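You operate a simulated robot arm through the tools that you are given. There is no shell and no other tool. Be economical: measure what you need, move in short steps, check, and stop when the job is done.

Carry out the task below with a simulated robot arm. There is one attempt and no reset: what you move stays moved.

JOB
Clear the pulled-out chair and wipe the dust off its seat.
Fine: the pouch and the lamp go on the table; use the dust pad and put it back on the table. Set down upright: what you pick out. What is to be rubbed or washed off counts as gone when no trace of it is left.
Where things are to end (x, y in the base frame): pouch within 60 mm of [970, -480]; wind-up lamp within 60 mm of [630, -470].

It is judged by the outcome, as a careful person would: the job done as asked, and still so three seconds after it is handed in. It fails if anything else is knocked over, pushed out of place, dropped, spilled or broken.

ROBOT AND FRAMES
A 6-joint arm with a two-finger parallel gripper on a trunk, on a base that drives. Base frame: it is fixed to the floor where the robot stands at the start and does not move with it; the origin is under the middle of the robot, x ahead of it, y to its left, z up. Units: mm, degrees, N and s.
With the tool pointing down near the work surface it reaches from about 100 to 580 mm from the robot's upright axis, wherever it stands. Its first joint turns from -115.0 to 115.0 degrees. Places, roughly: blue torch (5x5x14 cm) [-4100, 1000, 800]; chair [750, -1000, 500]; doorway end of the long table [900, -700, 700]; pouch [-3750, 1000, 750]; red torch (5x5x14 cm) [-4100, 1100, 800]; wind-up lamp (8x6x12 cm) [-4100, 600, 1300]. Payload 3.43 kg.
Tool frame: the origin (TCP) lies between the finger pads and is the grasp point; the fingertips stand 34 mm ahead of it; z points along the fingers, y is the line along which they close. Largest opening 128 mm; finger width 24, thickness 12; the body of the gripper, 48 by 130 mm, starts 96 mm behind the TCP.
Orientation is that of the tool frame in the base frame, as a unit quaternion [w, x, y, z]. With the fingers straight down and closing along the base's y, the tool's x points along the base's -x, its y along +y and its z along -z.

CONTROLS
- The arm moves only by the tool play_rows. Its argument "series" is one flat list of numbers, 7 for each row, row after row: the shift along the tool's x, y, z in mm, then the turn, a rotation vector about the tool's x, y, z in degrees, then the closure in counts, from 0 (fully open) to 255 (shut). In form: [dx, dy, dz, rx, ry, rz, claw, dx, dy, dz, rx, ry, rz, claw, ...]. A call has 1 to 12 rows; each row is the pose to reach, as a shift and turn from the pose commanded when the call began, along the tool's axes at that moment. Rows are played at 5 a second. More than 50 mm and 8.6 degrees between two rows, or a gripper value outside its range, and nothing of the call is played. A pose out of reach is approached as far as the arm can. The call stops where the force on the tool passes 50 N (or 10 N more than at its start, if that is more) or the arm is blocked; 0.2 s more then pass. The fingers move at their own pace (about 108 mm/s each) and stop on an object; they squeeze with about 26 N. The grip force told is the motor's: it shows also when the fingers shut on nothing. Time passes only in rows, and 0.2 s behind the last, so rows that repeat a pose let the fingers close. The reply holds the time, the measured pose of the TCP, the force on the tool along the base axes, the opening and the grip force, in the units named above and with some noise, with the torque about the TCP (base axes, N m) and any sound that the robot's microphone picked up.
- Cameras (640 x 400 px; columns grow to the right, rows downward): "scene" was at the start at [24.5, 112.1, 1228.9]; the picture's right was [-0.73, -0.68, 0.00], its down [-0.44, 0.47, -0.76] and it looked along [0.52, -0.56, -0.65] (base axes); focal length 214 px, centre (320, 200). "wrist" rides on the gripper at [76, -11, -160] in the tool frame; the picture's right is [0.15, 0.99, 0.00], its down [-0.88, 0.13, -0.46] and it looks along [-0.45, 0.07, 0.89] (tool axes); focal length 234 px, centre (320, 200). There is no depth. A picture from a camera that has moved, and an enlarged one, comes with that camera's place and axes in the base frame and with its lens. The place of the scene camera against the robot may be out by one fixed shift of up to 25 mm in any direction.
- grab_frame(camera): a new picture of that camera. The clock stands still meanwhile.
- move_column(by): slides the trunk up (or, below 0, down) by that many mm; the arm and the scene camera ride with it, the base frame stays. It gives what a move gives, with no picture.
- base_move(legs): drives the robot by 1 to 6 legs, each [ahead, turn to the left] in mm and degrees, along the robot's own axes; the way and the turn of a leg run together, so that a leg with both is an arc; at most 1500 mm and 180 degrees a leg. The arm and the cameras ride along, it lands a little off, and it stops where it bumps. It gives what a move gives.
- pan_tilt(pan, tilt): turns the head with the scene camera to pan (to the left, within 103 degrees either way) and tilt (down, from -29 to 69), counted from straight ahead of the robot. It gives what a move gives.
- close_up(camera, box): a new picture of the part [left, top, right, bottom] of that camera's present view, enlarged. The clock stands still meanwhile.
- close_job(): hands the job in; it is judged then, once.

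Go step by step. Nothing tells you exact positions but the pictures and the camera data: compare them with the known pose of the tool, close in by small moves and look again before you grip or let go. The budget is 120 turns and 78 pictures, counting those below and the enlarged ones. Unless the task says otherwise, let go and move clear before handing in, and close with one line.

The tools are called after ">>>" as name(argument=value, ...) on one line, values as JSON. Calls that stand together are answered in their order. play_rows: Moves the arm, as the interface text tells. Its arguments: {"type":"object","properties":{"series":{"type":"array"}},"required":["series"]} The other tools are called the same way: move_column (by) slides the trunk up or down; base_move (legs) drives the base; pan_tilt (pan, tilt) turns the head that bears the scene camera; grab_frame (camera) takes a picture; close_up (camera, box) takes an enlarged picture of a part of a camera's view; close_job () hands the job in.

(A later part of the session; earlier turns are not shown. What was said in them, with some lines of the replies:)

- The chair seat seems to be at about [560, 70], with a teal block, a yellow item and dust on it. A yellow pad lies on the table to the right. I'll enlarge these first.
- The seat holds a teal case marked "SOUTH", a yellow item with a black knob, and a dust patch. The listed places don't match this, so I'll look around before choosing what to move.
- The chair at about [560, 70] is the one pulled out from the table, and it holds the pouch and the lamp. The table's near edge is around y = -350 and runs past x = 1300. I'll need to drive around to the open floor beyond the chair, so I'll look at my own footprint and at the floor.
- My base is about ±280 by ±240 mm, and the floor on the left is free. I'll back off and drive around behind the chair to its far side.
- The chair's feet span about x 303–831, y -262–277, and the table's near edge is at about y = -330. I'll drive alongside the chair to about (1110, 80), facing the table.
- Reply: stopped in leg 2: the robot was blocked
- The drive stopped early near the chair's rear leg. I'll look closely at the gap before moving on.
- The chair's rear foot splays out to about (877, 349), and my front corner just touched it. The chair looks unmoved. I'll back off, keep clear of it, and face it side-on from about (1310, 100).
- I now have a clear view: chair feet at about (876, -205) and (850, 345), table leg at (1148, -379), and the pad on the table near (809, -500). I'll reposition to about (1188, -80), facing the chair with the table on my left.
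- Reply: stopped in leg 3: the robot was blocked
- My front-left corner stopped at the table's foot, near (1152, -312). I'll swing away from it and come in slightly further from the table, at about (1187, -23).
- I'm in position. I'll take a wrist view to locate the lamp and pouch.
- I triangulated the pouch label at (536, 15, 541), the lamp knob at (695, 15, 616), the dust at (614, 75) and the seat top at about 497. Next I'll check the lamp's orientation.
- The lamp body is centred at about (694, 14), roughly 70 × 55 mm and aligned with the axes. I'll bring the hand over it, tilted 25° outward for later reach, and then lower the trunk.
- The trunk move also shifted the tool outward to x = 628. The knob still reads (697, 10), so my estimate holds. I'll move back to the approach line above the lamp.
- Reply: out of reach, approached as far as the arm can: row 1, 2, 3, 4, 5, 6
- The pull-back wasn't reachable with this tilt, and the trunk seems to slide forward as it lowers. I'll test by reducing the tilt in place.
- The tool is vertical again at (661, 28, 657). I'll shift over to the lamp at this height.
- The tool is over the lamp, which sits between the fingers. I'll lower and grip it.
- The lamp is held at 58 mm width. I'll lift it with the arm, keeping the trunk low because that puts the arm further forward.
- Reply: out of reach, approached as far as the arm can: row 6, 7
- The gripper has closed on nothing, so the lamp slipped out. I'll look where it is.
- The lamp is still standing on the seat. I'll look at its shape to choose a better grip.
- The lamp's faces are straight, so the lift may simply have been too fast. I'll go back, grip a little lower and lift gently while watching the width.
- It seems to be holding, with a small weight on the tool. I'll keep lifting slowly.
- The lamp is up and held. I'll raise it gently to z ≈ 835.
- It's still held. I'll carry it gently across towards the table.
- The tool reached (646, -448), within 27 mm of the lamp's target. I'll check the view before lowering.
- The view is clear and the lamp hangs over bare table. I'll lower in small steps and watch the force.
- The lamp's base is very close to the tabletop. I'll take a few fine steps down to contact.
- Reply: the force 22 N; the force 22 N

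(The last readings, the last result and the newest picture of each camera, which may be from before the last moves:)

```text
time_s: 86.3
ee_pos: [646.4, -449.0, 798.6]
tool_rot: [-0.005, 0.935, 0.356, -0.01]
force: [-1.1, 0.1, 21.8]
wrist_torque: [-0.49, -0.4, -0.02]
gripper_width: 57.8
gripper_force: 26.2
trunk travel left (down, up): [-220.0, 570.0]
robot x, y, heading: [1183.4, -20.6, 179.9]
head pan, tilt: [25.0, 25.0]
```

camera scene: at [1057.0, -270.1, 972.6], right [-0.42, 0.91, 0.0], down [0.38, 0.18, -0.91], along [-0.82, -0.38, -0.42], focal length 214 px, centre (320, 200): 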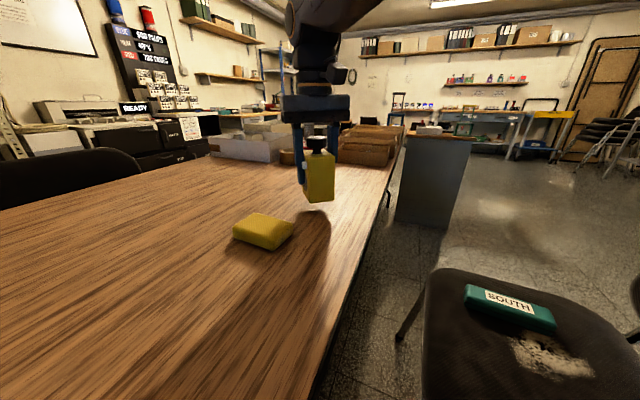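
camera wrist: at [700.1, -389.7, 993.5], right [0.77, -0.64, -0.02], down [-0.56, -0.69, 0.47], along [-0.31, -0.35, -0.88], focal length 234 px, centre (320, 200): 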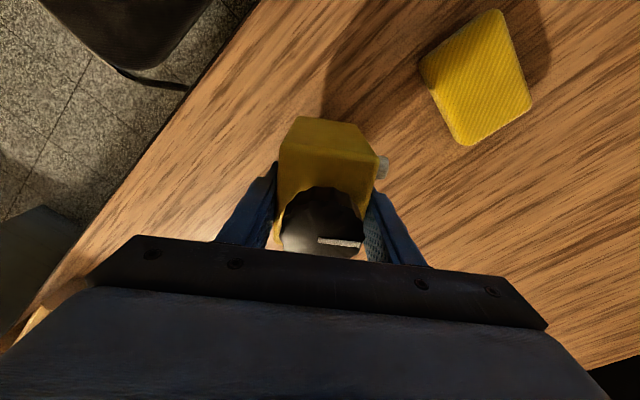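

The lamp is on the table: contact began at about 806, so the tabletop is at about 750. I'll release and rise clear.

>>> play_rows(series=[0, 0, -2, 0, 0, 0, 180, 0, 0, -2, 0, 0, 0, 0, 0, 0, -2, 0, 0, 0, 0, 0, 0, -2, 0, 0, 0, 0, 0, 0, -45, 0, 0, 0, 0, 0, 0, -90, 0, 0, 0, 0, 0, 0, -130, 0, 0, 0, 0])

>>> grab_frame(camera="scene")

>>> grab_frame(camera="wrist")

```text
time_s: 87.9
ee_pos: [648.3, -449.5, 929.3]
tool_rot: [-0.005, 0.934, 0.358, -0.01]
force: [0.1, -0.1, -0.3]
wrist_torque: [0.02, -0.02, 0.01]
gripper_width: 127.9
gripper_force: 0.1
trunk travel left (down, up): [-220.0, 570.0]
robot x, y, heading: [1186.1, -14.6, 179.9]
head pan, tilt: [25.0, 25.0]
```

```text
41 pictures are left
camera scene: at [1057.0, -270.2, 972.6], right [-0.42, 0.91, 0.0], down [0.38, 0.18, -0.91], along [-0.82, -0.38, -0.42], focal length 214 px, centre (320, 200)
```

scene: 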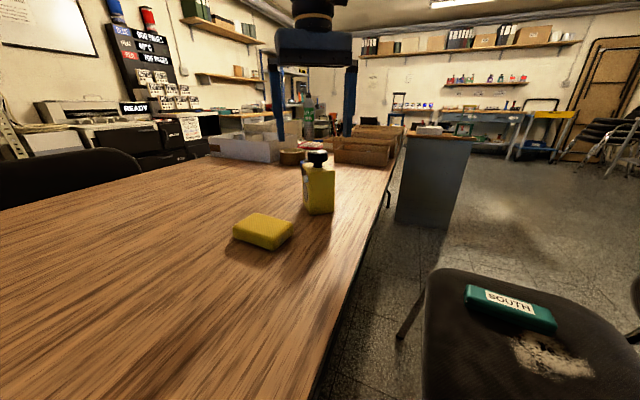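

```text
40 pictures are left
camera wrist: at [701.6, -391.0, 1088.0], right [0.77, -0.64, -0.02], down [-0.56, -0.69, 0.47], along [-0.31, -0.35, -0.88], focal length 234 px, centre (320, 200)
```

wrist: 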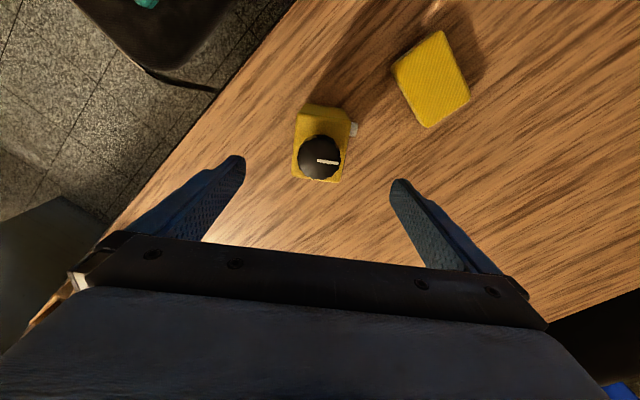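

The lamp stands at about (653, -443). Next is the pouch, at about (544, 17) with its long axis nearly along y. I'll go over it with the fingers turned to close along x.

>>> play_rows(series=[19, -35, 0, 0, 0, -3.7, 0, 39, -70, 0, 0, 0, -7.4, 0, 58, -104, 0, 0, 0, -11, 0, 78, -139, 20, 0, 0, -14.7, 0, 97, -174, 40, 0, 0, -18.4, 0, 117, -209, 60, 0, 0, -22, 0, 136, -243, 80, 0, 0, -25.7, 0, 155, -278, 100, 0, 0, -29.4, 0, 175, -313, 120, 0, 0, -33, 0, 194, -347, 140, 0, 0, -36.7, 0, 214, -382, 160, 0, 0, -40.4, 0, 233, -417, 180, 0, 0, -44, 0])

>>> grab_frame(camera="wrist")

```text
time_s: 90.5
ee_pos: [541.5, 17.8, 750.8]
tool_rot: [-0.008, 0.732, 0.681, -0.006]
force: [0.3, 0.0, 0.6]
wrist_torque: [0.0, 0.02, 0.0]
gripper_width: 128.1
gripper_force: 0.0
trunk travel left (down, up): [-220.0, 570.0]
robot x, y, heading: [1184.8, -9.7, 179.9]
head pan, tilt: [25.0, 25.0]
```

```text
39 pictures are left
camera wrist: at [539.0, 94.5, 912.0], right [1.0, 0.08, -0.02], down [0.08, -0.89, 0.45], along [0.02, -0.45, -0.89], focal length 234 px, centre (320, 200)
```

wrist: 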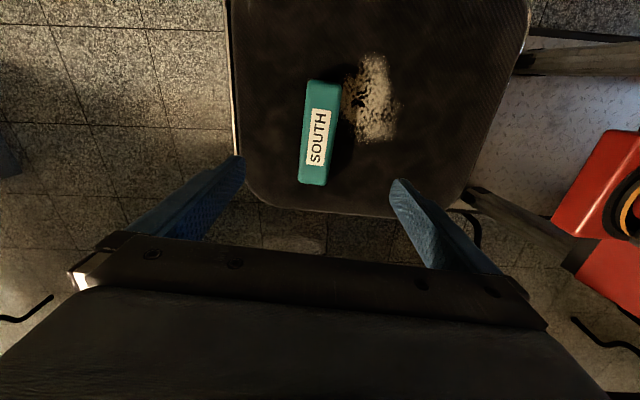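

The pouch centre is at about (535, 17), well aligned with the hand. I'll descend and grip it.

>>> play_rows(series=[0, -6, 45, 0, 0, 0, 0, 0, -6, 90, 0, 0, 0, 0, 0, -6, 135, 0, 0, 0, 0, 0, -6, 170, 0, 0, 0, 0, 0, -6, 195, 0, 0, 0, 0, 0, -6, 209, 0, 0, 0, 0, 0, -6, 209, 0, 0, 0, 255, 0, -6, 209, 0, 0, 0, 255, 0, -6, 209, 0, 0, 0, 255, 0, -6, 206, 0, 0, 0, 255])

>>> play_rows(series=[0, 0, -4, 0, 0, 0, 255, 0, 0, -8, 0, 0, 0, 255, 0, 0, -13, 0, 0, 0, 255, 0, 0, -18, 0, 0, 0, 255, 0, 0, -24, 0, 0, 0, 255, 0, 0, -30, 0, 0, 0, 255])

>>> grab_frame(camera="wrist")

```text
time_s: 92.7
ee_pos: [529.5, 17.7, 544.9]
tool_rot: [-0.008, 0.733, 0.681, -0.008]
force: [0.6, 0.1, -2.0]
wrist_torque: [0.04, 0.04, 0.03]
gripper_width: 54.7
gripper_force: 26.1
trunk travel left (down, up): [-220.0, 570.0]
robot x, y, heading: [1181.3, -11.5, 179.8]
head pan, tilt: [25.0, 25.0]
```

```text
time_s: 94.1
ee_pos: [530.6, 19.4, 577.7]
tool_rot: [-0.009, 0.733, 0.68, -0.007]
force: [0.1, 0.2, -1.7]
wrist_torque: [0.04, -0.02, 0.01]
gripper_width: 54.5
gripper_force: 26.1
trunk travel left (down, up): [-220.0, 570.0]
robot x, y, heading: [1189.1, -13.4, 179.8]
head pan, tilt: [25.0, 25.0]
```

```text
38 pictures are left
camera wrist: at [528.5, 94.5, 735.7], right [1.0, 0.07, -0.02], down [0.08, -0.89, 0.45], along [0.02, -0.45, -0.89], focal length 234 px, centre (320, 200)
```

wrist: 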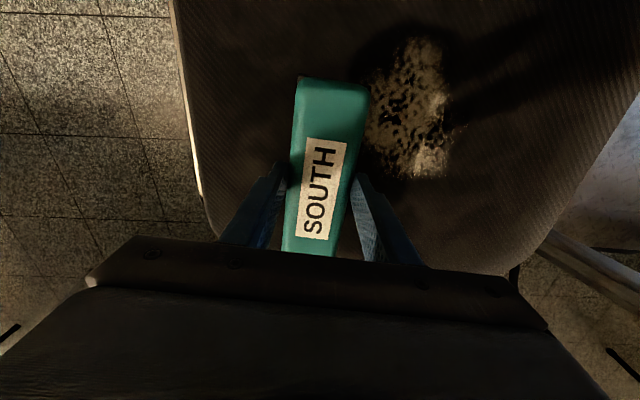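

The pouch is held. I'll raise it steadily.

>>> play_rows(series=[0, 0, -12, 0, 0, 0, 255, 0, 0, -32, 0, 0, 0, 255, 0, 0, -56, 0, 0, 0, 255, 0, 0, -80, 0, 0, 0, 255, 0, 0, -104, 0, 0, 0, 255, 0, 0, -128, 0, 0, 0, 255, 0, 0, -152, 0, 0, 0, 255, 0, 0, -176, 0, 0, 0, 255, 0, 0, -200, 0, 0, 0, 255, 0, 0, -224, 0, 0, 0, 255, 0, 0, -242, 0, 0, 0, 255, 0, 0, -252, 0, 0, 0, 255])

```text
time_s: 96.7
ee_pos: [535.9, 16.5, 828.1]
tool_rot: [-0.008, 0.733, 0.68, -0.007]
force: [-0.6, 0.8, -2.4]
wrist_torque: [0.06, -0.01, 0.02]
gripper_width: 54.4
gripper_force: 25.6
trunk travel left (down, up): [-220.0, 570.0]
robot x, y, heading: [1183.4, -15.5, 179.8]
head pan, tilt: [25.0, 25.0]
```

It's held securely. I'll carry it across to the pouch's spot on the table in two gentle stretches.

>>> play_rows(series=[-8, 8, 0, 0, 0, 0, 255, -24, 24, 0, 0, 0, 0, 255, -45, 45, 0, 0, 0, 0, 255, -67, 67, 0, 0, 0, 0, 255, -89, 89, 0, 0, 0, 0, 255, -111, 111, 0, 0, 0, 0, 255, -133, 133, 0, 0, 0, 0, 255, -155, 155, 0, 0, 0, 0, 255, -177, 177, 0, 0, 0, 0, 255, -199, 199, 0, 0, 0, 0, 255, -219, 220, 0, 0, 0, 0, 255, -233, 234, 0, 0, 0, 0, 255])

>>> play_rows(series=[-8, 8, 0, 0, 0, 0, 255, -24, 24, 0, 0, 0, 0, 255, -45, 45, 0, 0, 0, 0, 255, -67, 67, 0, 0, 0, 0, 255, -89, 89, 0, 0, 0, 0, 255, -111, 111, 0, 0, 0, 0, 255, -133, 133, 0, 0, 0, 0, 255, -155, 155, 0, 0, 0, 0, 255, -177, 177, 0, 0, 0, 0, 255, -199, 199, 0, 0, 0, 0, 255, -219, 220, 0, 0, 0, 0, 255, -233, 234, 0, 0, 0, 0, 255])

>>> grab_frame(camera="wrist")

```text
time_s: 99.3
ee_pos: [752.7, -231.0, 824.1]
tool_rot: [-0.008, 0.733, 0.68, -0.008]
force: [-0.3, -1.3, -1.5]
wrist_torque: [0.02, -0.02, 0.0]
gripper_width: 54.7
gripper_force: 25.7
trunk travel left (down, up): [-220.0, 570.0]
robot x, y, heading: [1184.3, -12.2, 179.8]
head pan, tilt: [25.0, 25.0]
```

```text
time_s: 101.9
ee_pos: [969.0, -481.6, 818.3]
tool_rot: [-0.007, 0.732, 0.681, -0.007]
force: [-0.4, 0.1, -2.6]
wrist_torque: [-0.01, 0.02, -0.02]
gripper_width: 54.8
gripper_force: 26.1
trunk travel left (down, up): [-220.0, 570.0]
robot x, y, heading: [1182.9, -18.4, 179.9]
head pan, tilt: [25.0, 25.0]
```

```text
37 pictures are left
camera wrist: at [966.7, -405.6, 977.8], right [1.0, 0.07, -0.02], down [0.08, -0.89, 0.45], along [0.02, -0.45, -0.89], focal length 234 px, centre (320, 200)
```

wrist: 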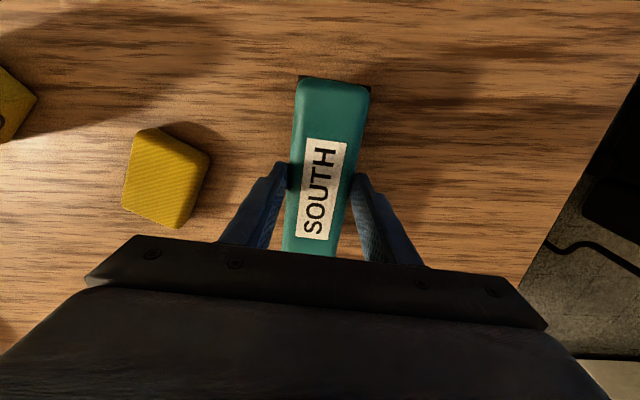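

The pouch is right over its target. I'll lower it in small steps.

>>> play_rows(series=[0, 0, 6, 0, 0, 0, 255, 0, 0, 12, 0, 0, 0, 255, 0, 0, 17, 0, 0, 0, 255, 0, 0, 20, 0, 0, 0, 255])

>>> play_rows(series=[0, 0, 2, 0, 0, 0, 255, 0, 0, 4, 0, 0, 0, 255])

```text
time_s: 102.9
ee_pos: [968.1, -480.4, 799.1]
tool_rot: [-0.007, 0.733, 0.68, -0.007]
force: [-0.8, 1.2, 7.3]
wrist_torque: [0.63, -0.28, 0.07]
gripper_width: 54.3
gripper_force: 26.6
trunk travel left (down, up): [-220.0, 570.0]
robot x, y, heading: [1189.5, -11.4, 180.2]
head pan, tilt: [25.0, 25.0]
```

```text
time_s: 103.5
ee_pos: [968.4, -482.9, 795.4]
tool_rot: [-0.008, 0.733, 0.68, -0.009]
force: [-4.3, 1.0, 20.8]
wrist_torque: [-0.08, -0.4, 0.0]
gripper_width: 54.9
gripper_force: 26.0
trunk travel left (down, up): [-220.0, 570.0]
robot x, y, heading: [1186.5, -15.8, 179.8]
head pan, tilt: [25.0, 25.0]
```

The pouch has contacted the table firmly. I'll release and rise.

>>> play_rows(series=[0, 0, -2, 0, 0, 0, 160, 0, 0, -2, 0, 0, 0, 0, 0, 0, -2, 0, 0, 0, 0, 0, 0, -2, 0, 0, 0, 0, 0, 0, -45, 0, 0, 0, 0, 0, 0, -90, 0, 0, 0, 0])

>>> grab_frame(camera="wrist")

```text
time_s: 104.9
ee_pos: [971.0, -482.0, 882.0]
tool_rot: [-0.008, 0.733, 0.681, -0.007]
force: [-0.1, 0.2, 0.8]
wrist_torque: [0.0, -0.01, 0.0]
gripper_width: 127.9
gripper_force: 0.0
trunk travel left (down, up): [-220.0, 570.0]
robot x, y, heading: [1184.2, -16.8, 179.9]
head pan, tilt: [25.0, 25.0]
```

```text
36 pictures are left
camera wrist: at [968.9, -404.9, 1042.7], right [1.0, 0.07, -0.02], down [0.08, -0.89, 0.45], along [0.02, -0.45, -0.89], focal length 234 px, centre (320, 200)
```

wrist: 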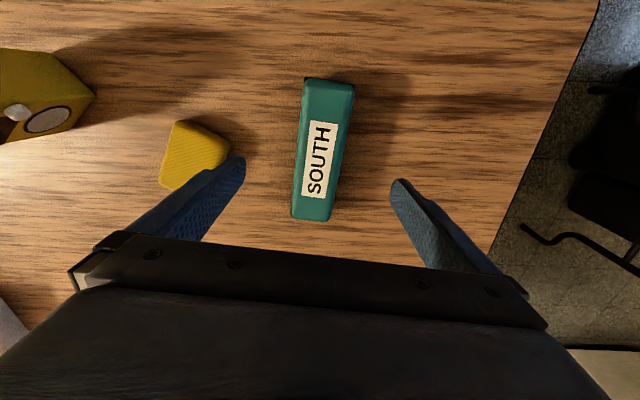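

The pouch is in place. Now for the pad, about 165 mm to the -x side.

>>> play_rows(series=[-3, -45, -10, 0, 0, 0, 0, -6, -90, -20, 0, 0, 0, 0, -9, -130, -20, 0, 0, 0, 0, -10, -140, -20, 0, 0, 0, 0, -10, -140, -20, 0, 0, 0, 0])

>>> grab_frame(camera="wrist")

```text
time_s: 106.1
ee_pos: [829.8, -480.6, 906.9]
tool_rot: [-0.008, 0.732, 0.681, -0.007]
force: [1.3, -0.4, -0.3]
wrist_torque: [0.01, 0.0, 0.02]
gripper_width: 127.8
gripper_force: 0.1
trunk travel left (down, up): [-220.0, 570.0]
robot x, y, heading: [1187.8, -13.5, 179.8]
head pan, tilt: [25.0, 25.0]
```

```text
35 pictures are left
camera wrist: at [828.1, -404.5, 1065.4], right [1.0, 0.07, -0.02], down [0.08, -0.89, 0.45], along [0.02, -0.45, -0.89], focal length 234 px, centre (320, 200)
```

wrist: 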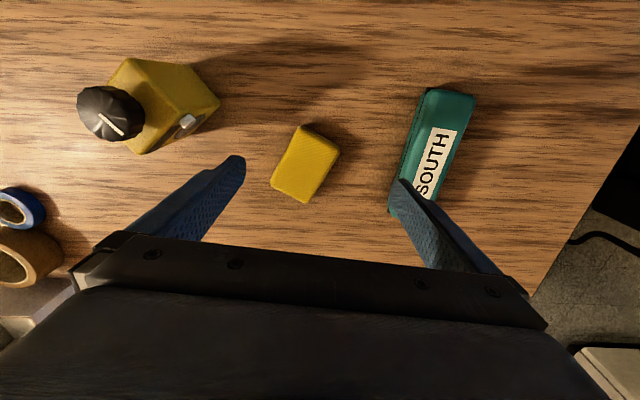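

The pad is about 85 × 58 mm, centred at about (811, -503), with its long axis at about 64°. I'll align across its short side and go down.

>>> play_rows(series=[-12, -9, 15, 0, 0, 8, 0, -23, -17, 30, 0, 0, 16, 0, -23, -17, 45, 0, 0, 22, 0, -23, -17, 45, 0, 0, 22, 0])

>>> grab_frame(camera="wrist")

```text
time_s: 107.1
ee_pos: [810.4, -502.4, 861.7]
tool_rot: [-0.006, 0.849, 0.528, -0.008]
force: [0.4, 0.2, 0.4]
wrist_torque: [-0.02, 0.0, 0.02]
gripper_width: 128.3
gripper_force: 0.0
trunk travel left (down, up): [-220.0, 570.0]
robot x, y, heading: [1186.9, -14.9, 180.2]
head pan, tilt: [25.0, 25.0]
```

```text
34 pictures are left
camera wrist: at [838.2, -429.7, 1020.7], right [0.95, -0.31, -0.02], down [-0.26, -0.85, 0.46], along [-0.16, -0.43, -0.89], focal length 234 px, centre (320, 200)
```

wrist: 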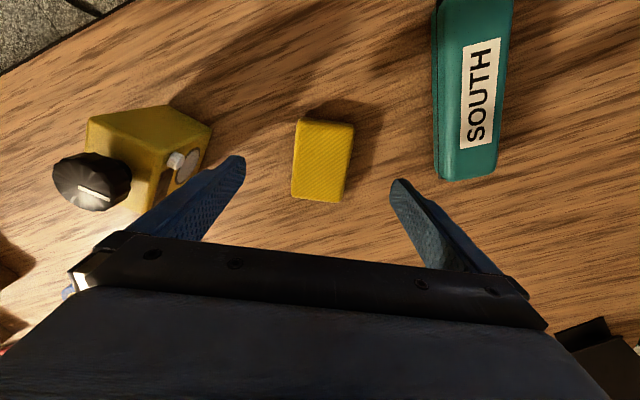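

The pad is well centred. I'll descend so that the pad's underside stays below the fingertips, then grip.

>>> play_rows(series=[0, 0, 30, 0, 0, 0, 0, 0, 0, 55, 0, 0, 0, 0, 0, 0, 66, 0, 0, 0, 0, 0, 0, 66, 0, 0, 0, 255, 0, 0, 66, 0, 0, 0, 255, 0, 0, 66, 0, 0, 0, 255, 0, 0, 60, 0, 0, 0, 255, 0, 0, 50, 0, 0, 0, 255, 0, 0, 35, 0, 0, 0, 255])

>>> close_up(camera="scene", box=[180, 100, 360, 280])

```text
time_s: 109.1
ee_pos: [808.3, -503.6, 826.9]
tool_rot: [-0.006, 0.849, 0.529, -0.007]
force: [-0.1, -0.1, -0.3]
wrist_torque: [-0.01, 0.01, 0.03]
gripper_width: 64.1
gripper_force: 26.0
trunk travel left (down, up): [-220.0, 570.0]
robot x, y, heading: [1187.5, -16.5, 179.8]
head pan, tilt: [25.0, 25.0]
```

```text
2.22 times, centred on (270, 190) of scene
camera zoom: at [1057.0, -270.2, 972.6], right [-0.42, 0.91, 0.0], down [0.38, 0.18, -0.91], along [-0.82, -0.38, -0.42], focal length 477 px, centre (431, 222)
```

zoom: 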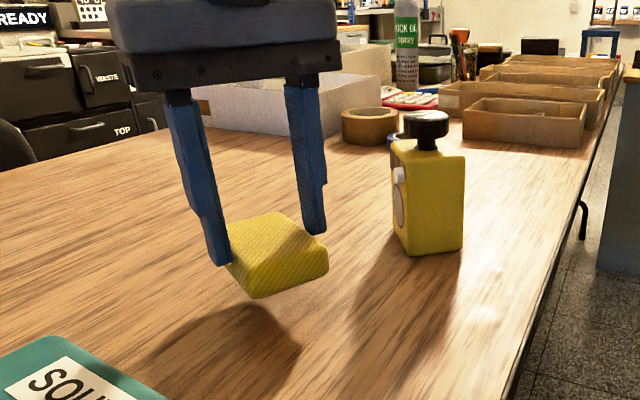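

The pad is held (64 mm) with its base below the fingertips. The dust spans about x 564–673, y 5–139. I'll carry the pad back over the seat.

>>> play_rows(series=[0, 0, -15, 0, 0, 0, 255, 0, 0, -40, 0, 0, 0, 255, 20, -14, -50, 0, 0, -4, 255, 50, -36, -50, 0, 0, -8, 255, 80, -58, -50, 0, 0, -12, 255, 110, -80, -50, 0, 0, -16, 255, 140, -101, -50, 0, 0, -20, 255, 170, -123, -50, 0, 0, -24, 255, 200, -145, -50, 0, 0, -26, 255, 232, -168, -50, 0, 0, -26, 255])

>>> play_rows(series=[30, -3, 0, 0, 0, 0, 255, 65, -6, 0, 0, 0, 0, 255, 100, -12, 20, 0, 0, 0, 255, 135, -18, 45, 0, 0, 0, 255, 170, -24, 70, 0, 0, 0, 255, 205, -30, 95, 0, 0, 0, 255, 240, -36, 120, 0, 0, 0, 255, 265, -42, 155, 0, 0, 0, 255, 275, -46, 190, 0, 0, 0, 255, 280, -48, 210, 0, 0, 0, 255])

>>> grab_frame(camera="wrist")

```text
time_s: 111.3
ee_pos: [763.1, -218.7, 878.3]
tool_rot: [-0.009, 0.708, 0.707, -0.005]
force: [0.1, -0.3, -0.9]
wrist_torque: [-0.01, 0.02, 0.02]
gripper_width: 63.6
gripper_force: 25.7
trunk travel left (down, up): [-220.0, 570.0]
robot x, y, heading: [1186.8, -13.3, 179.6]
head pan, tilt: [25.0, 25.0]
```

```text
time_s: 113.5
ee_pos: [710.3, 60.2, 669.8]
tool_rot: [-0.009, 0.708, 0.706, -0.007]
force: [0.0, 0.1, 0.3]
wrist_torque: [0.0, 0.01, 0.03]
gripper_width: 63.7
gripper_force: 25.7
out of reach, approached as far as the arm can: row 1, 2, 3, 4, 5, 6, 7
trunk travel left (down, up): [-220.0, 570.0]
robot x, y, heading: [1184.2, -16.4, 180.0]
head pan, tilt: [25.0, 25.0]
```

```text
32 pictures are left
camera wrist: at [704.3, 136.6, 830.0], right [0.99, 0.14, -0.02], down [0.14, -0.88, 0.45], along [0.05, -0.45, -0.89], focal length 234 px, centre (320, 200)
```

wrist: 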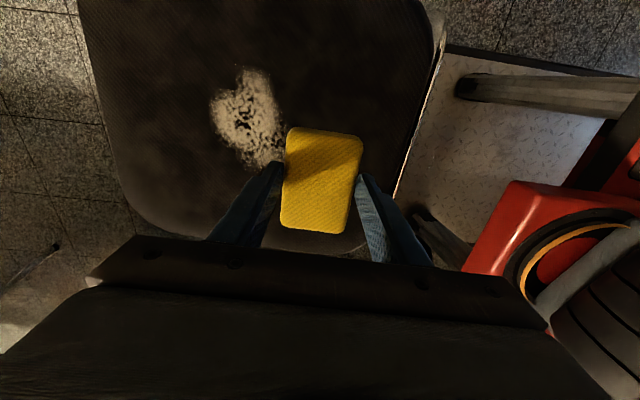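

The dust is confirmed at x 556–660, y 5–140. I'll lower the pad onto the clean near edge of the seat, beside the first lane.

>>> play_rows(series=[-10, -4, 40, 0, 0, 0, 255, -20, -8, 80, 0, 0, 0, 255, -20, -8, 110, 0, 0, 0, 255, -20, -8, 122, 0, 0, 0, 255])

>>> play_rows(series=[0, 0, 2, 0, 0, 0, 255, 0, 0, 4, 0, 0, 0, 255])

>>> play_rows(series=[0, 0, 2, 0, 0, 0, 255, 0, 0, 4, 0, 0, 0, 255])

```text
time_s: 114.5
ee_pos: [701.2, 40.9, 547.9]
tool_rot: [-0.007, 0.708, 0.706, -0.007]
force: [-0.2, 0.0, -0.4]
wrist_torque: [-0.01, 0.01, 0.0]
gripper_width: 63.8
gripper_force: 25.5
trunk travel left (down, up): [-220.0, 570.0]
robot x, y, heading: [1185.7, -13.9, 180.0]
head pan, tilt: [25.0, 25.0]
```

```text
time_s: 115.1
ee_pos: [700.8, 39.5, 544.4]
tool_rot: [-0.008, 0.708, 0.706, -0.006]
force: [-0.2, 0.4, 0.3]
wrist_torque: [0.01, -0.02, 0.02]
gripper_width: 64.1
gripper_force: 26.2
trunk travel left (down, up): [-220.0, 570.0]
robot x, y, heading: [1187.9, -14.8, 179.7]
head pan, tilt: [25.0, 25.0]
```

```text
time_s: 115.7
ee_pos: [699.9, 40.7, 539.8]
tool_rot: [-0.009, 0.708, 0.706, -0.008]
force: [1.5, 2.4, 14.9]
wrist_torque: [-0.74, -0.39, 0.07]
gripper_width: 63.8
gripper_force: 25.2
trunk travel left (down, up): [-220.0, 570.0]
robot x, y, heading: [1189.6, -17.7, 180.0]
head pan, tilt: [25.0, 25.0]
```

The pad presses at about 15 N. I'll sweep lane 1 away from me and back.

>>> play_rows(series=[0, -15, 0, 0, 0, 0, 255, 0, -35, 0, 0, 0, 0, 255, 0, -55, 0, 0, 0, 0, 255, 0, -75, 0, 0, 0, 0, 255, 0, -95, 0, 0, 0, 0, 255, 0, -115, 0, 0, 0, 0, 255, 0, -135, 0, 0, 0, 0, 255, 0, -155, 0, 0, 0, 0, 255, 0, -170, 0, 0, 0, 0, 255, 0, -180, 0, 0, 0, 0, 255])

>>> grab_frame(camera="wrist")

```text
time_s: 117.9
ee_pos: [521.1, 41.4, 542.8]
tool_rot: [-0.008, 0.708, 0.707, -0.007]
force: [-0.6, 0.0, -0.6]
wrist_torque: [0.0, -0.02, -0.04]
gripper_width: 63.7
gripper_force: 25.7
trunk travel left (down, up): [-220.0, 570.0]
robot x, y, heading: [1187.0, -19.3, 179.8]
head pan, tilt: [25.0, 25.0]
```

```text
31 pictures are left
camera wrist: at [513.2, 116.5, 703.7], right [0.99, 0.14, -0.02], down [0.14, -0.88, 0.45], along [0.05, -0.45, -0.89], focal length 234 px, centre (320, 200)
```

wrist: 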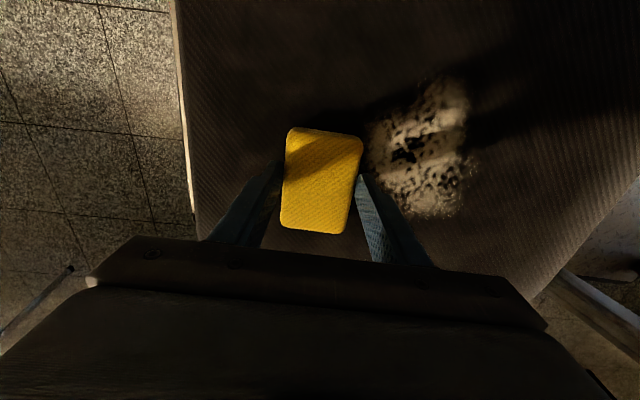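

Contact was lost during the sweep: the tool rose a few mm and the dust is still there. I'll press down again here and sweep back while tracking the force.

>>> play_rows(series=[0, 0, 3, 0, 0, 0, 255, 0, 0, 5, 0, 0, 0, 255, 0, 0, 5, 0, 0, 0, 255])

```text
time_s: 118.7
ee_pos: [521.3, 40.9, 540.7]
tool_rot: [-0.009, 0.708, 0.706, -0.008]
force: [3.4, -0.6, 20.6]
wrist_torque: [-0.29, -0.59, 0.02]
gripper_width: 63.6
gripper_force: 26.2
trunk travel left (down, up): [-220.0, 570.0]
robot x, y, heading: [1183.0, -17.8, 180.0]
head pan, tilt: [25.0, 25.0]
```

Pressing at 20 N now. I'll sweep lane 1 back.

>>> play_rows(series=[0, 20, 0, 0, 0, 0, 255, 0, 40, 0, 0, 0, 0, 255, 0, 60, 0, 0, 0, 0, 255, 0, 80, 0, 0, 0, 0, 255])

>>> play_rows(series=[0, 20, 0, 0, 0, 0, 255, 0, 40, -1, 0, 0, 0, 255, 0, 60, -1, 0, 0, 0, 255, 0, 80, -2, 0, 0, 0, 255, 0, 95, -2, 0, 0, 0, 255])

>>> grab_frame(camera="wrist")

```text
time_s: 119.7
ee_pos: [598.5, 41.4, 537.4]
tool_rot: [-0.01, 0.708, 0.706, -0.009]
force: [-19.7, 1.3, 35.0]
wrist_torque: [0.02, 0.97, -0.06]
gripper_width: 64.3
gripper_force: 25.5
trunk travel left (down, up): [-220.0, 570.0]
robot x, y, heading: [1187.2, -14.2, 179.8]
head pan, tilt: [25.0, 25.0]
```

```text
time_s: 120.9
ee_pos: [696.4, 40.3, 538.7]
tool_rot: [-0.008, 0.708, 0.707, -0.007]
force: [-6.7, 0.7, 18.7]
wrist_torque: [0.06, 0.54, 0.0]
gripper_width: 63.7
gripper_force: 25.6
trunk travel left (down, up): [-220.0, 570.0]
robot x, y, heading: [1188.6, -13.5, 179.8]
head pan, tilt: [25.0, 25.0]
```

```text
30 pictures are left
camera wrist: at [689.2, 116.4, 697.9], right [0.99, 0.14, -0.02], down [0.14, -0.88, 0.45], along [0.05, -0.45, -0.89], focal length 234 px, centre (320, 200)
```

wrist: 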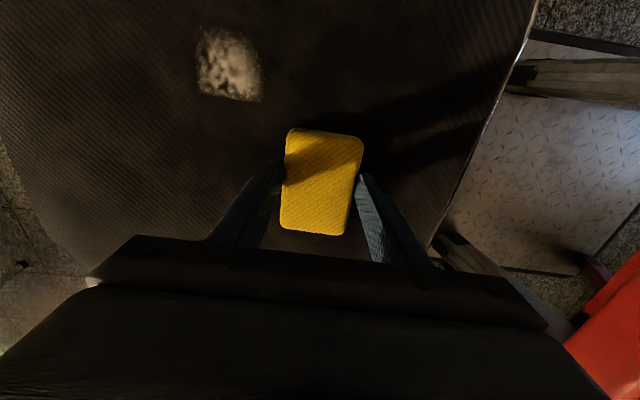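

Lane 1 came clean. The remaining dust is at x 590–643, y 90–140, so I'll sweep lane 2 at y = 112.

>>> play_rows(series=[25, 0, 0, 0, 0, 0, 255, 50, 0, 0, 0, 0, 0, 255, 72, 0, 0, 0, 0, 0, 255, 72, -20, 0, 0, 0, 0, 255, 72, -40, 1, 0, 0, 0, 255, 72, -60, 2, 0, 0, 0, 255, 72, -80, 3, 0, 0, 0, 255, 72, -100, 4, 0, 0, 0, 255, 72, -120, 5, 0, 0, 0, 255, 72, -140, 5, 0, 0, 0, 255, 72, -150, 5, 0, 0, 0, 255])

>>> grab_frame(camera="wrist")

```text
time_s: 123.3
ee_pos: [544.6, 112.8, 535.7]
tool_rot: [-0.008, 0.708, 0.706, -0.007]
force: [15.4, 0.0, 26.9]
wrist_torque: [0.01, -0.71, 0.06]
gripper_width: 63.9
gripper_force: 25.8
trunk travel left (down, up): [-220.0, 570.0]
robot x, y, heading: [1186.8, -18.4, 179.9]
head pan, tilt: [25.0, 25.0]
```

```text
29 pictures are left
camera wrist: at [538.2, 188.7, 696.1], right [0.99, 0.14, -0.02], down [0.14, -0.88, 0.45], along [0.05, -0.45, -0.89], focal length 234 px, centre (320, 200)
```

wrist: 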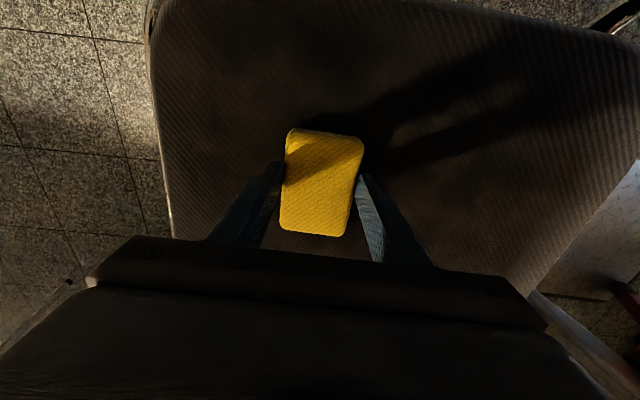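

It looks clean. To be sure, I'll sweep back and add a middle pass, then lift and inspect.

>>> play_rows(series=[5, 25, 0, 0, 0, 0, 255, 10, 50, 0, 0, 0, 0, 255, 10, 75, -1, 0, 0, 0, 255, 10, 100, -2, 0, 0, 0, 255, 10, 130, -3, 0, 0, 0, 255, -12, 140, -3, 0, 0, 0, 255, -36, 140, -3, 0, 0, 0, 255, -36, 110, -2, 0, 0, 0, 255, -36, 80, -1, 0, 0, 0, 255, -36, 50, 0, 0, 0, 0, 255, -36, 20, 0, 0, 0, 0, 255, -36, 0, 0, 0, 0, 0, 255])

>>> play_rows(series=[0, 0, -40, 0, 0, 0, 255, 0, 0, -80, 0, 0, 0, 255, -10, 20, -120, 0, 0, 0, 255, -30, 40, -160, 0, 0, 0, 255, -60, 60, -195, 0, 0, 0, 255, -95, 80, -215, 0, 0, 0, 255, -135, 95, -235, 0, 0, 0, 255])

>>> grab_frame(camera="wrist")

>>> pan_tilt(pan=-10, tilt=45)

>>> grab_frame(camera="scene")

```text
time_s: 125.9
ee_pos: [545.0, 76.3, 535.8]
tool_rot: [-0.008, 0.708, 0.706, -0.007]
force: [-0.1, 0.4, -0.7]
wrist_torque: [-0.01, -0.03, 0.0]
gripper_width: 63.8
gripper_force: 26.3
trunk travel left (down, up): [-220.0, 570.0]
robot x, y, heading: [1184.2, -11.9, 180.0]
head pan, tilt: [25.0, 25.0]
```

```text
refused: row 5 steps farther than a row can; nothing moved
```

```text
28 pictures are left
camera wrist: at [537.5, 152.1, 695.1], right [0.99, 0.14, -0.02], down [0.14, -0.88, 0.45], along [0.05, -0.45, -0.89], focal length 234 px, centre (320, 200)
```

wrist: 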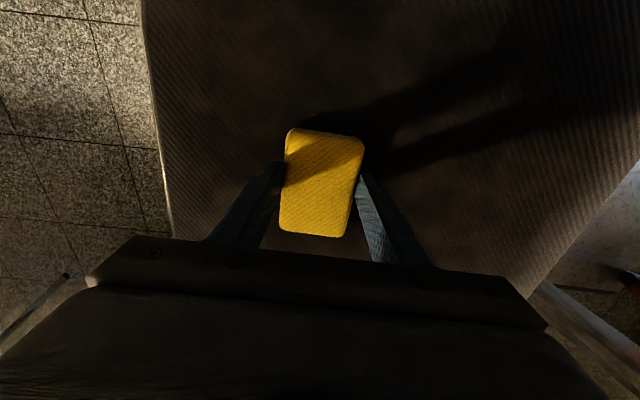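

```text
time_s: 126.9
ee_pos: [545.3, 76.8, 535.2]
tool_rot: [-0.008, 0.708, 0.706, -0.007]
force: [-0.1, 0.3, -0.9]
wrist_torque: [-0.03, -0.01, -0.01]
gripper_width: 63.8
gripper_force: 26.3
trunk travel left (down, up): [-220.0, 570.0]
robot x, y, heading: [1183.3, -18.7, 180.0]
head pan, tilt: [-10.0, 45.0]
```

```text
27 pictures are left
camera scene: at [1060.5, -217.1, 942.1], right [0.17, 0.98, 0.0], down [0.7, -0.12, -0.71], along [-0.7, 0.12, -0.71], focal length 214 px, centre (320, 200)
```

scene: 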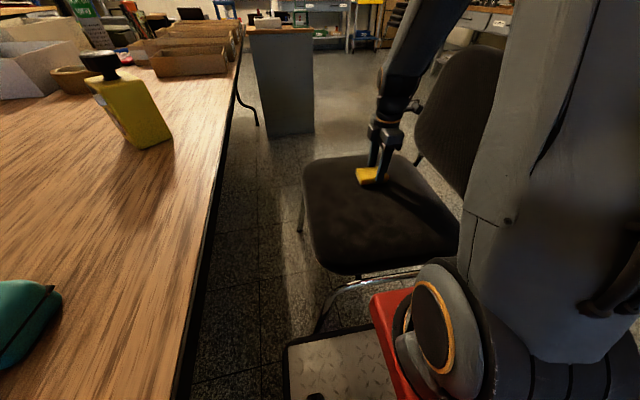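

Now I'll lift clear to inspect the seat.

>>> play_rows(series=[0, 0, -30, 0, 0, 0, 255, 0, 0, -65, 0, 0, 0, 255, -10, 10, -100, 0, 0, 0, 255, -30, 20, -135, 0, 0, 0, 255, -60, 30, -170, 0, 0, 0, 255, -90, 45, -200, 0, 0, 0, 255, -125, 60, -225, 0, 0, 0, 255, -160, 75, -250, 0, 0, 0, 255])

>>> grab_frame(camera="wrist")

>>> close_up(camera="scene", box=[290, 140, 470, 280])

```text
time_s: 128.7
ee_pos: [625.2, -85.4, 783.2]
tool_rot: [-0.008, 0.708, 0.706, -0.006]
force: [0.1, 0.3, -0.6]
wrist_torque: [-0.01, 0.0, -0.01]
gripper_width: 63.9
gripper_force: 26.3
trunk travel left (down, up): [-220.0, 570.0]
robot x, y, heading: [1185.7, -16.7, 180.1]
head pan, tilt: [-10.0, 45.0]
```

```text
26 pictures are left
camera wrist: at [617.4, -9.2, 943.1], right [0.99, 0.14, -0.02], down [0.14, -0.88, 0.45], along [0.05, -0.45, -0.89], focal length 234 px, centre (320, 200)
```

wrist: 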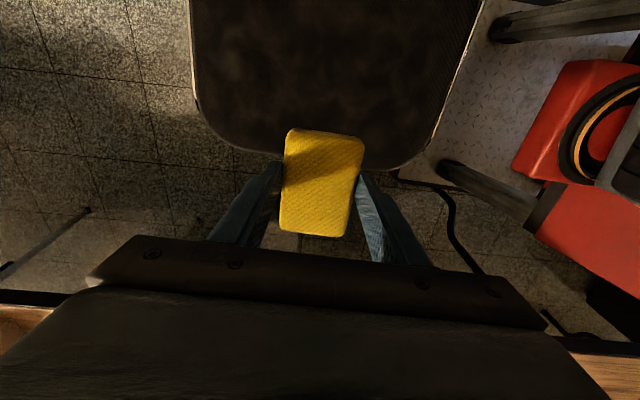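

```text
2.86 times, centred on (380, 210) of scene
camera zoom: at [1060.4, -217.0, 942.0], right [0.18, 0.98, 0.0], down [0.7, -0.12, -0.71], along [-0.7, 0.12, -0.71], focal length 613 px, centre (149, 171)
```

zoom: 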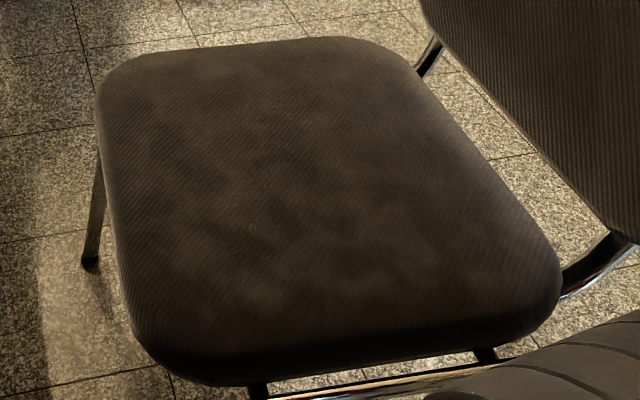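

The seat looks clean, with only the fabric's own mottling. I'll double-check the former dust area up close.

>>> close_up(camera="scene", box=[320, 145, 430, 225])

>>> close_up(camera="wrist", box=[250, 0, 410, 140])

```text
5.00 times, centred on (375, 185) of scene
camera zoom: at [1060.4, -217.0, 942.0], right [0.18, 0.98, 0.0], down [0.7, -0.12, -0.71], along [-0.7, 0.12, -0.71], focal length 1072 px, centre (45, 275)
```

zoom: 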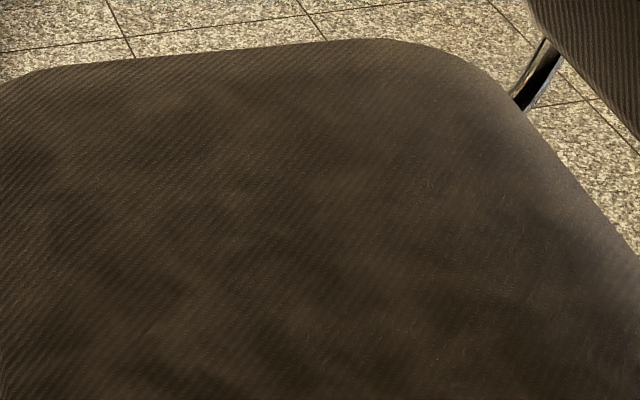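

```text
2.86 times, centred on (330, 70) of wrist
camera zoom: at [617.4, -9.2, 943.1], right [0.99, 0.14, -0.02], down [0.14, -0.88, 0.45], along [0.05, -0.45, -0.89], focal length 669 px, centre (291, 571)
```

zoom: 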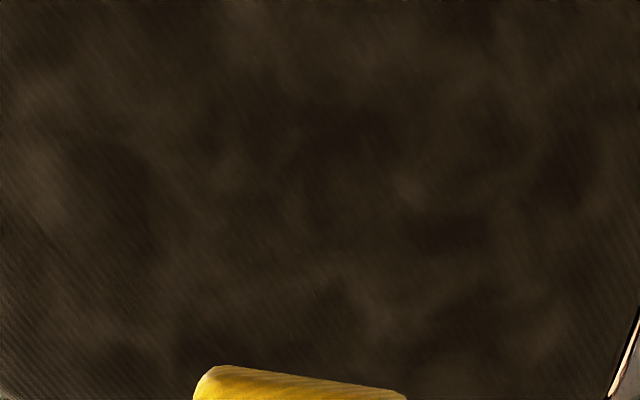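

There may be a faint spot near (671, 23), though it could just be fabric. One more firm scrub is cheap, so I'll do it.

>>> play_rows(series=[35, 12, 25, 0, 0, 0, 255, 70, 24, 50, 0, 0, 0, 255, 105, 36, 75, 0, 0, 0, 255, 135, 48, 105, 0, 0, 0, 255, 150, 60, 140, 0, 0, 0, 255, 150, 65, 180, 0, 0, 0, 255, 150, 65, 215, 0, 0, 0, 255, 150, 65, 238, 0, 0, 0, 255, 150, 65, 244, 0, 0, 0, 255, 150, 65, 248, 0, 0, 0, 255])

>>> play_rows(series=[0, 0, 3, 0, 0, 0, 255, 0, 0, 3, 0, 0, 0, 255])

```text
time_s: 130.9
ee_pos: [684.7, 67.2, 535.0]
tool_rot: [-0.008, 0.708, 0.706, -0.007]
force: [1.7, -0.1, 9.3]
wrist_torque: [-0.06, -0.34, -0.02]
gripper_width: 63.7
gripper_force: 26.5
trunk travel left (down, up): [-220.0, 570.0]
robot x, y, heading: [1187.3, -15.0, 179.8]
head pan, tilt: [-10.0, 45.0]
```

```text
time_s: 131.5
ee_pos: [684.4, 66.5, 532.0]
tool_rot: [-0.009, 0.708, 0.706, -0.008]
force: [4.5, 0.9, 36.5]
wrist_torque: [0.02, -0.32, 0.03]
gripper_width: 64.0
gripper_force: 26.5
trunk travel left (down, up): [-220.0, 570.0]
robot x, y, heading: [1188.2, -13.9, 180.2]
head pan, tilt: [-10.0, 45.0]
```

The pressure is good. I'll ease off 1 mm and zigzag over the area.

>>> play_rows(series=[0, -30, -1, 0, 0, 0, 255, 0, -60, -1, 0, 0, 0, 255, 0, -90, 0, 0, 0, 0, 255, 0, -120, 1, 0, 0, 0, 255, 0, -140, 2, 0, 0, 0, 255, -35, -140, 2, 0, 0, 0, 255, -35, -110, 1, 0, 0, 0, 255, -35, -80, 0, 0, 0, 0, 255, -35, -50, 0, 0, 0, 0, 255, -35, -20, 0, 0, 0, 0, 255, -35, 10, 0, 0, 0, 0, 255])

>>> play_rows(series=[35, 0, 1, 0, 0, 0, 255, 80, 0, 2, 0, 0, 0, 255, 80, -30, 2, 0, 0, 0, 255, 80, -60, 2, 0, 0, 0, 255, 80, -90, 2, 0, 0, 0, 255, 80, -120, 3, 0, 0, 0, 255, 80, -145, 4, 0, 0, 0, 255])

```text
time_s: 133.9
ee_pos: [695.3, 31.7, 532.0]
tool_rot: [-0.01, 0.707, 0.707, -0.008]
force: [-5.6, -0.6, 19.2]
wrist_torque: [-0.07, -0.28, -0.08]
gripper_width: 63.9
gripper_force: 26.5
trunk travel left (down, up): [-220.0, 570.0]
robot x, y, heading: [1186.4, -16.5, 179.8]
head pan, tilt: [-10.0, 45.0]
```

```text
time_s: 135.5
ee_pos: [549.6, 111.9, 530.0]
tool_rot: [-0.008, 0.708, 0.706, -0.007]
force: [0.4, 0.2, 2.1]
wrist_torque: [0.06, -0.12, 0.06]
gripper_width: 64.0
gripper_force: 25.9
trunk travel left (down, up): [-220.0, 570.0]
robot x, y, heading: [1185.1, -16.8, 179.8]
head pan, tilt: [-10.0, 45.0]
```

Scrub done. I'll lift off and inspect again.

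>>> play_rows(series=[0, 0, -30, 0, 0, 0, 255, 0, 0, -65, 0, 0, 0, 255, -10, 10, -100, 0, 0, 0, 255, -30, 20, -135, 0, 0, 0, 255, -60, 30, -170, 0, 0, 0, 255, -90, 45, -200, 0, 0, 0, 255, -125, 60, -230, 0, 0, 0, 255, -160, 75, -260, 0, 0, 0, 255, -195, 90, -290, 0, 0, 0, 255, -220, 100, -330, 0, 0, 0, 255])

>>> grab_frame(camera="wrist")

>>> close_up(camera="scene", box=[290, 140, 470, 280])

```text
time_s: 137.7
ee_pos: [658.7, -110.3, 858.9]
tool_rot: [-0.008, 0.708, 0.706, -0.007]
force: [1.0, 0.1, -0.8]
wrist_torque: [0.0, -0.03, 0.0]
gripper_width: 63.8
gripper_force: 25.8
trunk travel left (down, up): [-220.0, 570.0]
robot x, y, heading: [1189.1, -16.1, 180.0]
head pan, tilt: [-10.0, 45.0]
```

```text
22 pictures are left
camera wrist: at [650.0, -34.1, 1018.6], right [0.99, 0.14, -0.02], down [0.14, -0.88, 0.45], along [0.05, -0.45, -0.89], focal length 234 px, centre (320, 200)
```

wrist: 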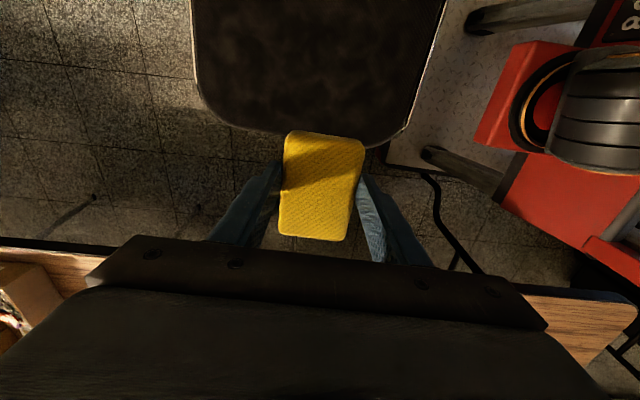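

```text
2.86 times, centred on (380, 210) of scene
camera zoom: at [1060.4, -217.1, 942.0], right [0.18, 0.98, 0.0], down [0.7, -0.12, -0.71], along [-0.7, 0.12, -0.71], focal length 613 px, centre (149, 171)
```

zoom: 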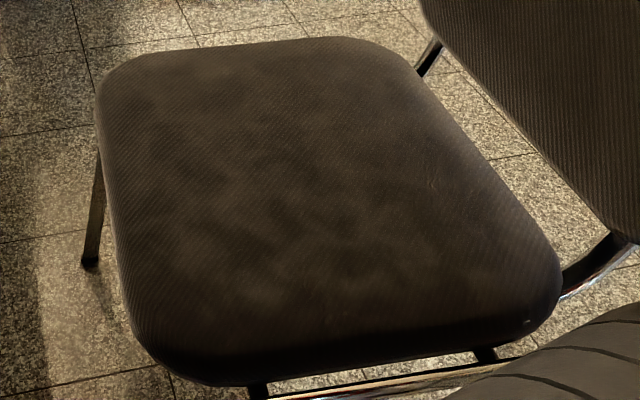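

The seat is clean and unchanged after the second scrub. I'll return the pad to its spot at (811, -503).

>>> play_rows(series=[-25, 25, 0, 0, 0, 3, 255, -50, 50, 0, 0, 0, 6, 255, -80, 75, 0, 0, 0, 9, 255, -110, 100, 0, 0, 0, 12, 255, -145, 125, 0, 0, 0, 15, 255, -185, 145, 0, 0, 0, 18, 255, -225, 152, 0, 0, 0, 21, 255, -265, 152, 0, 0, 0, 24, 255, -305, 152, 0, 0, 0, 26, 255, -345, 152, 0, 0, 0, 26, 255, -380, 152, 0, 0, 0, 26, 255, -393, 152, 0, 0, 0, 26, 255])

>>> grab_frame(camera="wrist")

```text
time_s: 140.3
ee_pos: [808.0, -504.8, 854.3]
tool_rot: [-0.006, 0.849, 0.529, -0.009]
force: [0.3, -0.3, 0.1]
wrist_torque: [0.04, 0.01, -0.01]
gripper_width: 63.9
gripper_force: 26.0
trunk travel left (down, up): [-220.0, 570.0]
robot x, y, heading: [1186.0, -13.0, 179.7]
head pan, tilt: [-10.0, 45.0]
```

```text
20 pictures are left
camera wrist: at [835.1, -430.6, 1013.7], right [0.95, -0.31, -0.02], down [-0.26, -0.85, 0.46], along [-0.16, -0.43, -0.89], focal length 234 px, centre (320, 200)
```

wrist: 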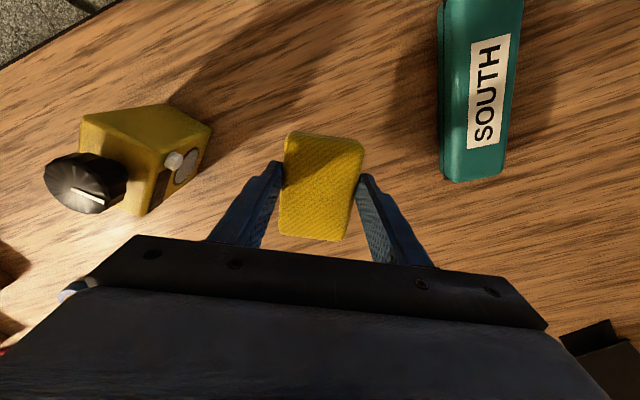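

I'm over the pad's original spot. I'll lower it gently to contact.

>>> play_rows(series=[0, 0, 25, 0, 0, 0, 255, 0, 0, 45, 0, 0, 0, 255, 0, 0, 57, 0, 0, 0, 255, 0, 0, 61, 0, 0, 0, 255])

>>> play_rows(series=[0, 0, 2, 0, 0, 0, 255, 0, 0, 4, 0, 0, 0, 255])

```text
time_s: 141.3
ee_pos: [805.8, -501.7, 791.6]
tool_rot: [-0.007, 0.849, 0.529, -0.008]
force: [-0.3, 0.2, -0.9]
wrist_torque: [0.02, 0.01, 0.02]
gripper_width: 63.9
gripper_force: 26.5
trunk travel left (down, up): [-220.0, 570.0]
robot x, y, heading: [1186.0, -11.4, 180.1]
head pan, tilt: [-10.0, 45.0]
```

```text
time_s: 141.9
ee_pos: [805.8, -502.9, 789.6]
tool_rot: [-0.006, 0.849, 0.529, -0.008]
force: [0.8, -0.6, -0.2]
wrist_torque: [0.0, -0.03, -0.01]
gripper_width: 63.7
gripper_force: 25.9
trunk travel left (down, up): [-220.0, 570.0]
robot x, y, heading: [1182.2, -15.3, 179.9]
head pan, tilt: [-10.0, 45.0]
```

>>> play_rows(series=[0, 0, 2, 0, 0, 0, 255, 0, 0, 3, 0, 0, 0, 255])

>>> play_rows(series=[0, 0, 1, 0, 0, 0, 255, 0, 0, 2, 0, 0, 0, 255])

```text
time_s: 142.5
ee_pos: [806.5, -501.7, 785.6]
tool_rot: [-0.006, 0.849, 0.528, -0.008]
force: [-0.4, -0.4, 0.5]
wrist_torque: [0.01, 0.0, -0.05]
gripper_width: 63.7
gripper_force: 25.7
trunk travel left (down, up): [-220.0, 570.0]
robot x, y, heading: [1185.5, -17.6, 179.9]
head pan, tilt: [-10.0, 45.0]
```

```text
time_s: 143.1
ee_pos: [805.4, -503.3, 785.6]
tool_rot: [-0.006, 0.849, 0.528, -0.009]
force: [0.5, 0.6, 10.7]
wrist_torque: [0.24, -0.49, 0.04]
gripper_width: 63.9
gripper_force: 26.0
trunk travel left (down, up): [-220.0, 570.0]
robot x, y, heading: [1187.9, -14.6, 180.2]
head pan, tilt: [-10.0, 45.0]
```

The pad has touched down. I'll release, rise and check everything.

>>> play_rows(series=[0, 0, -1, 0, 0, 0, 100, 0, 0, -1, 0, 0, 0, 0, 0, 0, -1, 0, 0, 0, 0, 0, 0, -40, 0, 0, 0, 0, 0, 0, -85, 0, 0, 0, 0, 0, 0, -130, 0, 0, 0, 0, 0, 0, -170, 0, 0, 0, 0])

>>> grab_frame(camera="wrist")

>>> pan_tilt(pan=30, tilt=40)

>>> grab_frame(camera="scene")

```text
time_s: 144.7
ee_pos: [808.0, -501.8, 953.9]
tool_rot: [-0.006, 0.849, 0.529, -0.009]
force: [0.8, -0.4, -0.1]
wrist_torque: [0.0, 0.02, 0.0]
gripper_width: 128.1
gripper_force: 0.1
trunk travel left (down, up): [-220.0, 570.0]
robot x, y, heading: [1184.4, -16.9, 180.0]
head pan, tilt: [-10.0, 45.0]
```

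```text
19 pictures are left
camera wrist: at [835.9, -429.9, 1113.0], right [0.95, -0.3, -0.02], down [-0.26, -0.85, 0.46], along [-0.16, -0.43, -0.89], focal length 234 px, centre (320, 200)
```

wrist: 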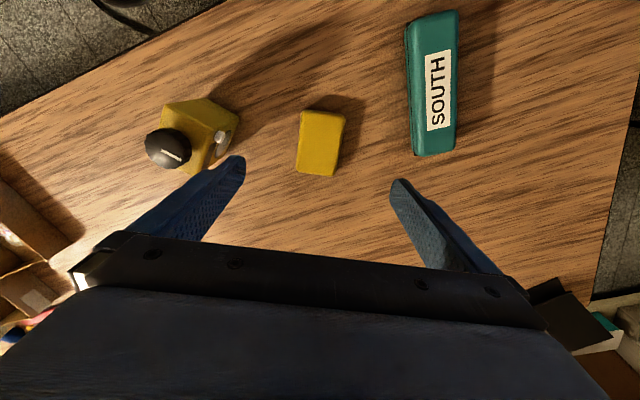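

```text
time_s: 145.8
ee_pos: [808.3, -503.0, 952.3]
tool_rot: [-0.007, 0.848, 0.529, -0.009]
force: [0.0, 0.8, 0.3]
wrist_torque: [-0.01, -0.01, 0.0]
gripper_width: 128.1
gripper_force: 0.0
trunk travel left (down, up): [-220.0, 570.0]
robot x, y, heading: [1186.7, -14.2, 179.9]
head pan, tilt: [30.0, 40.0]
```

```text
18 pictures are left
camera scene: at [1066.9, -273.7, 949.3], right [-0.5, 0.87, 0.0], down [0.56, 0.32, -0.77], along [-0.66, -0.38, -0.64], focal length 214 px, centre (320, 200)
```

scene: 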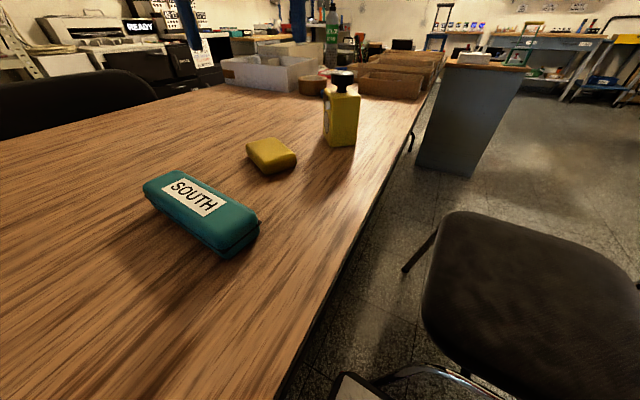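

The pouch, lamp and pad all stand on the table, and the seat is clear and clean. The gripper is empty and well clear, so I'm handing in.

>>> close_job()

```text
The job is handed in.
```

The chair is cleared and its seat wiped with no dust visible, and the pouch, lamp and dust pad are on the table. The pouch is within about 5 mm of its spot and the lamp within about 35 mm, both upright, and the pad is back where it lay. On the way the base lightly bumped one chair leg and one table leg. The chair did not look moved; I did not measure the table again.
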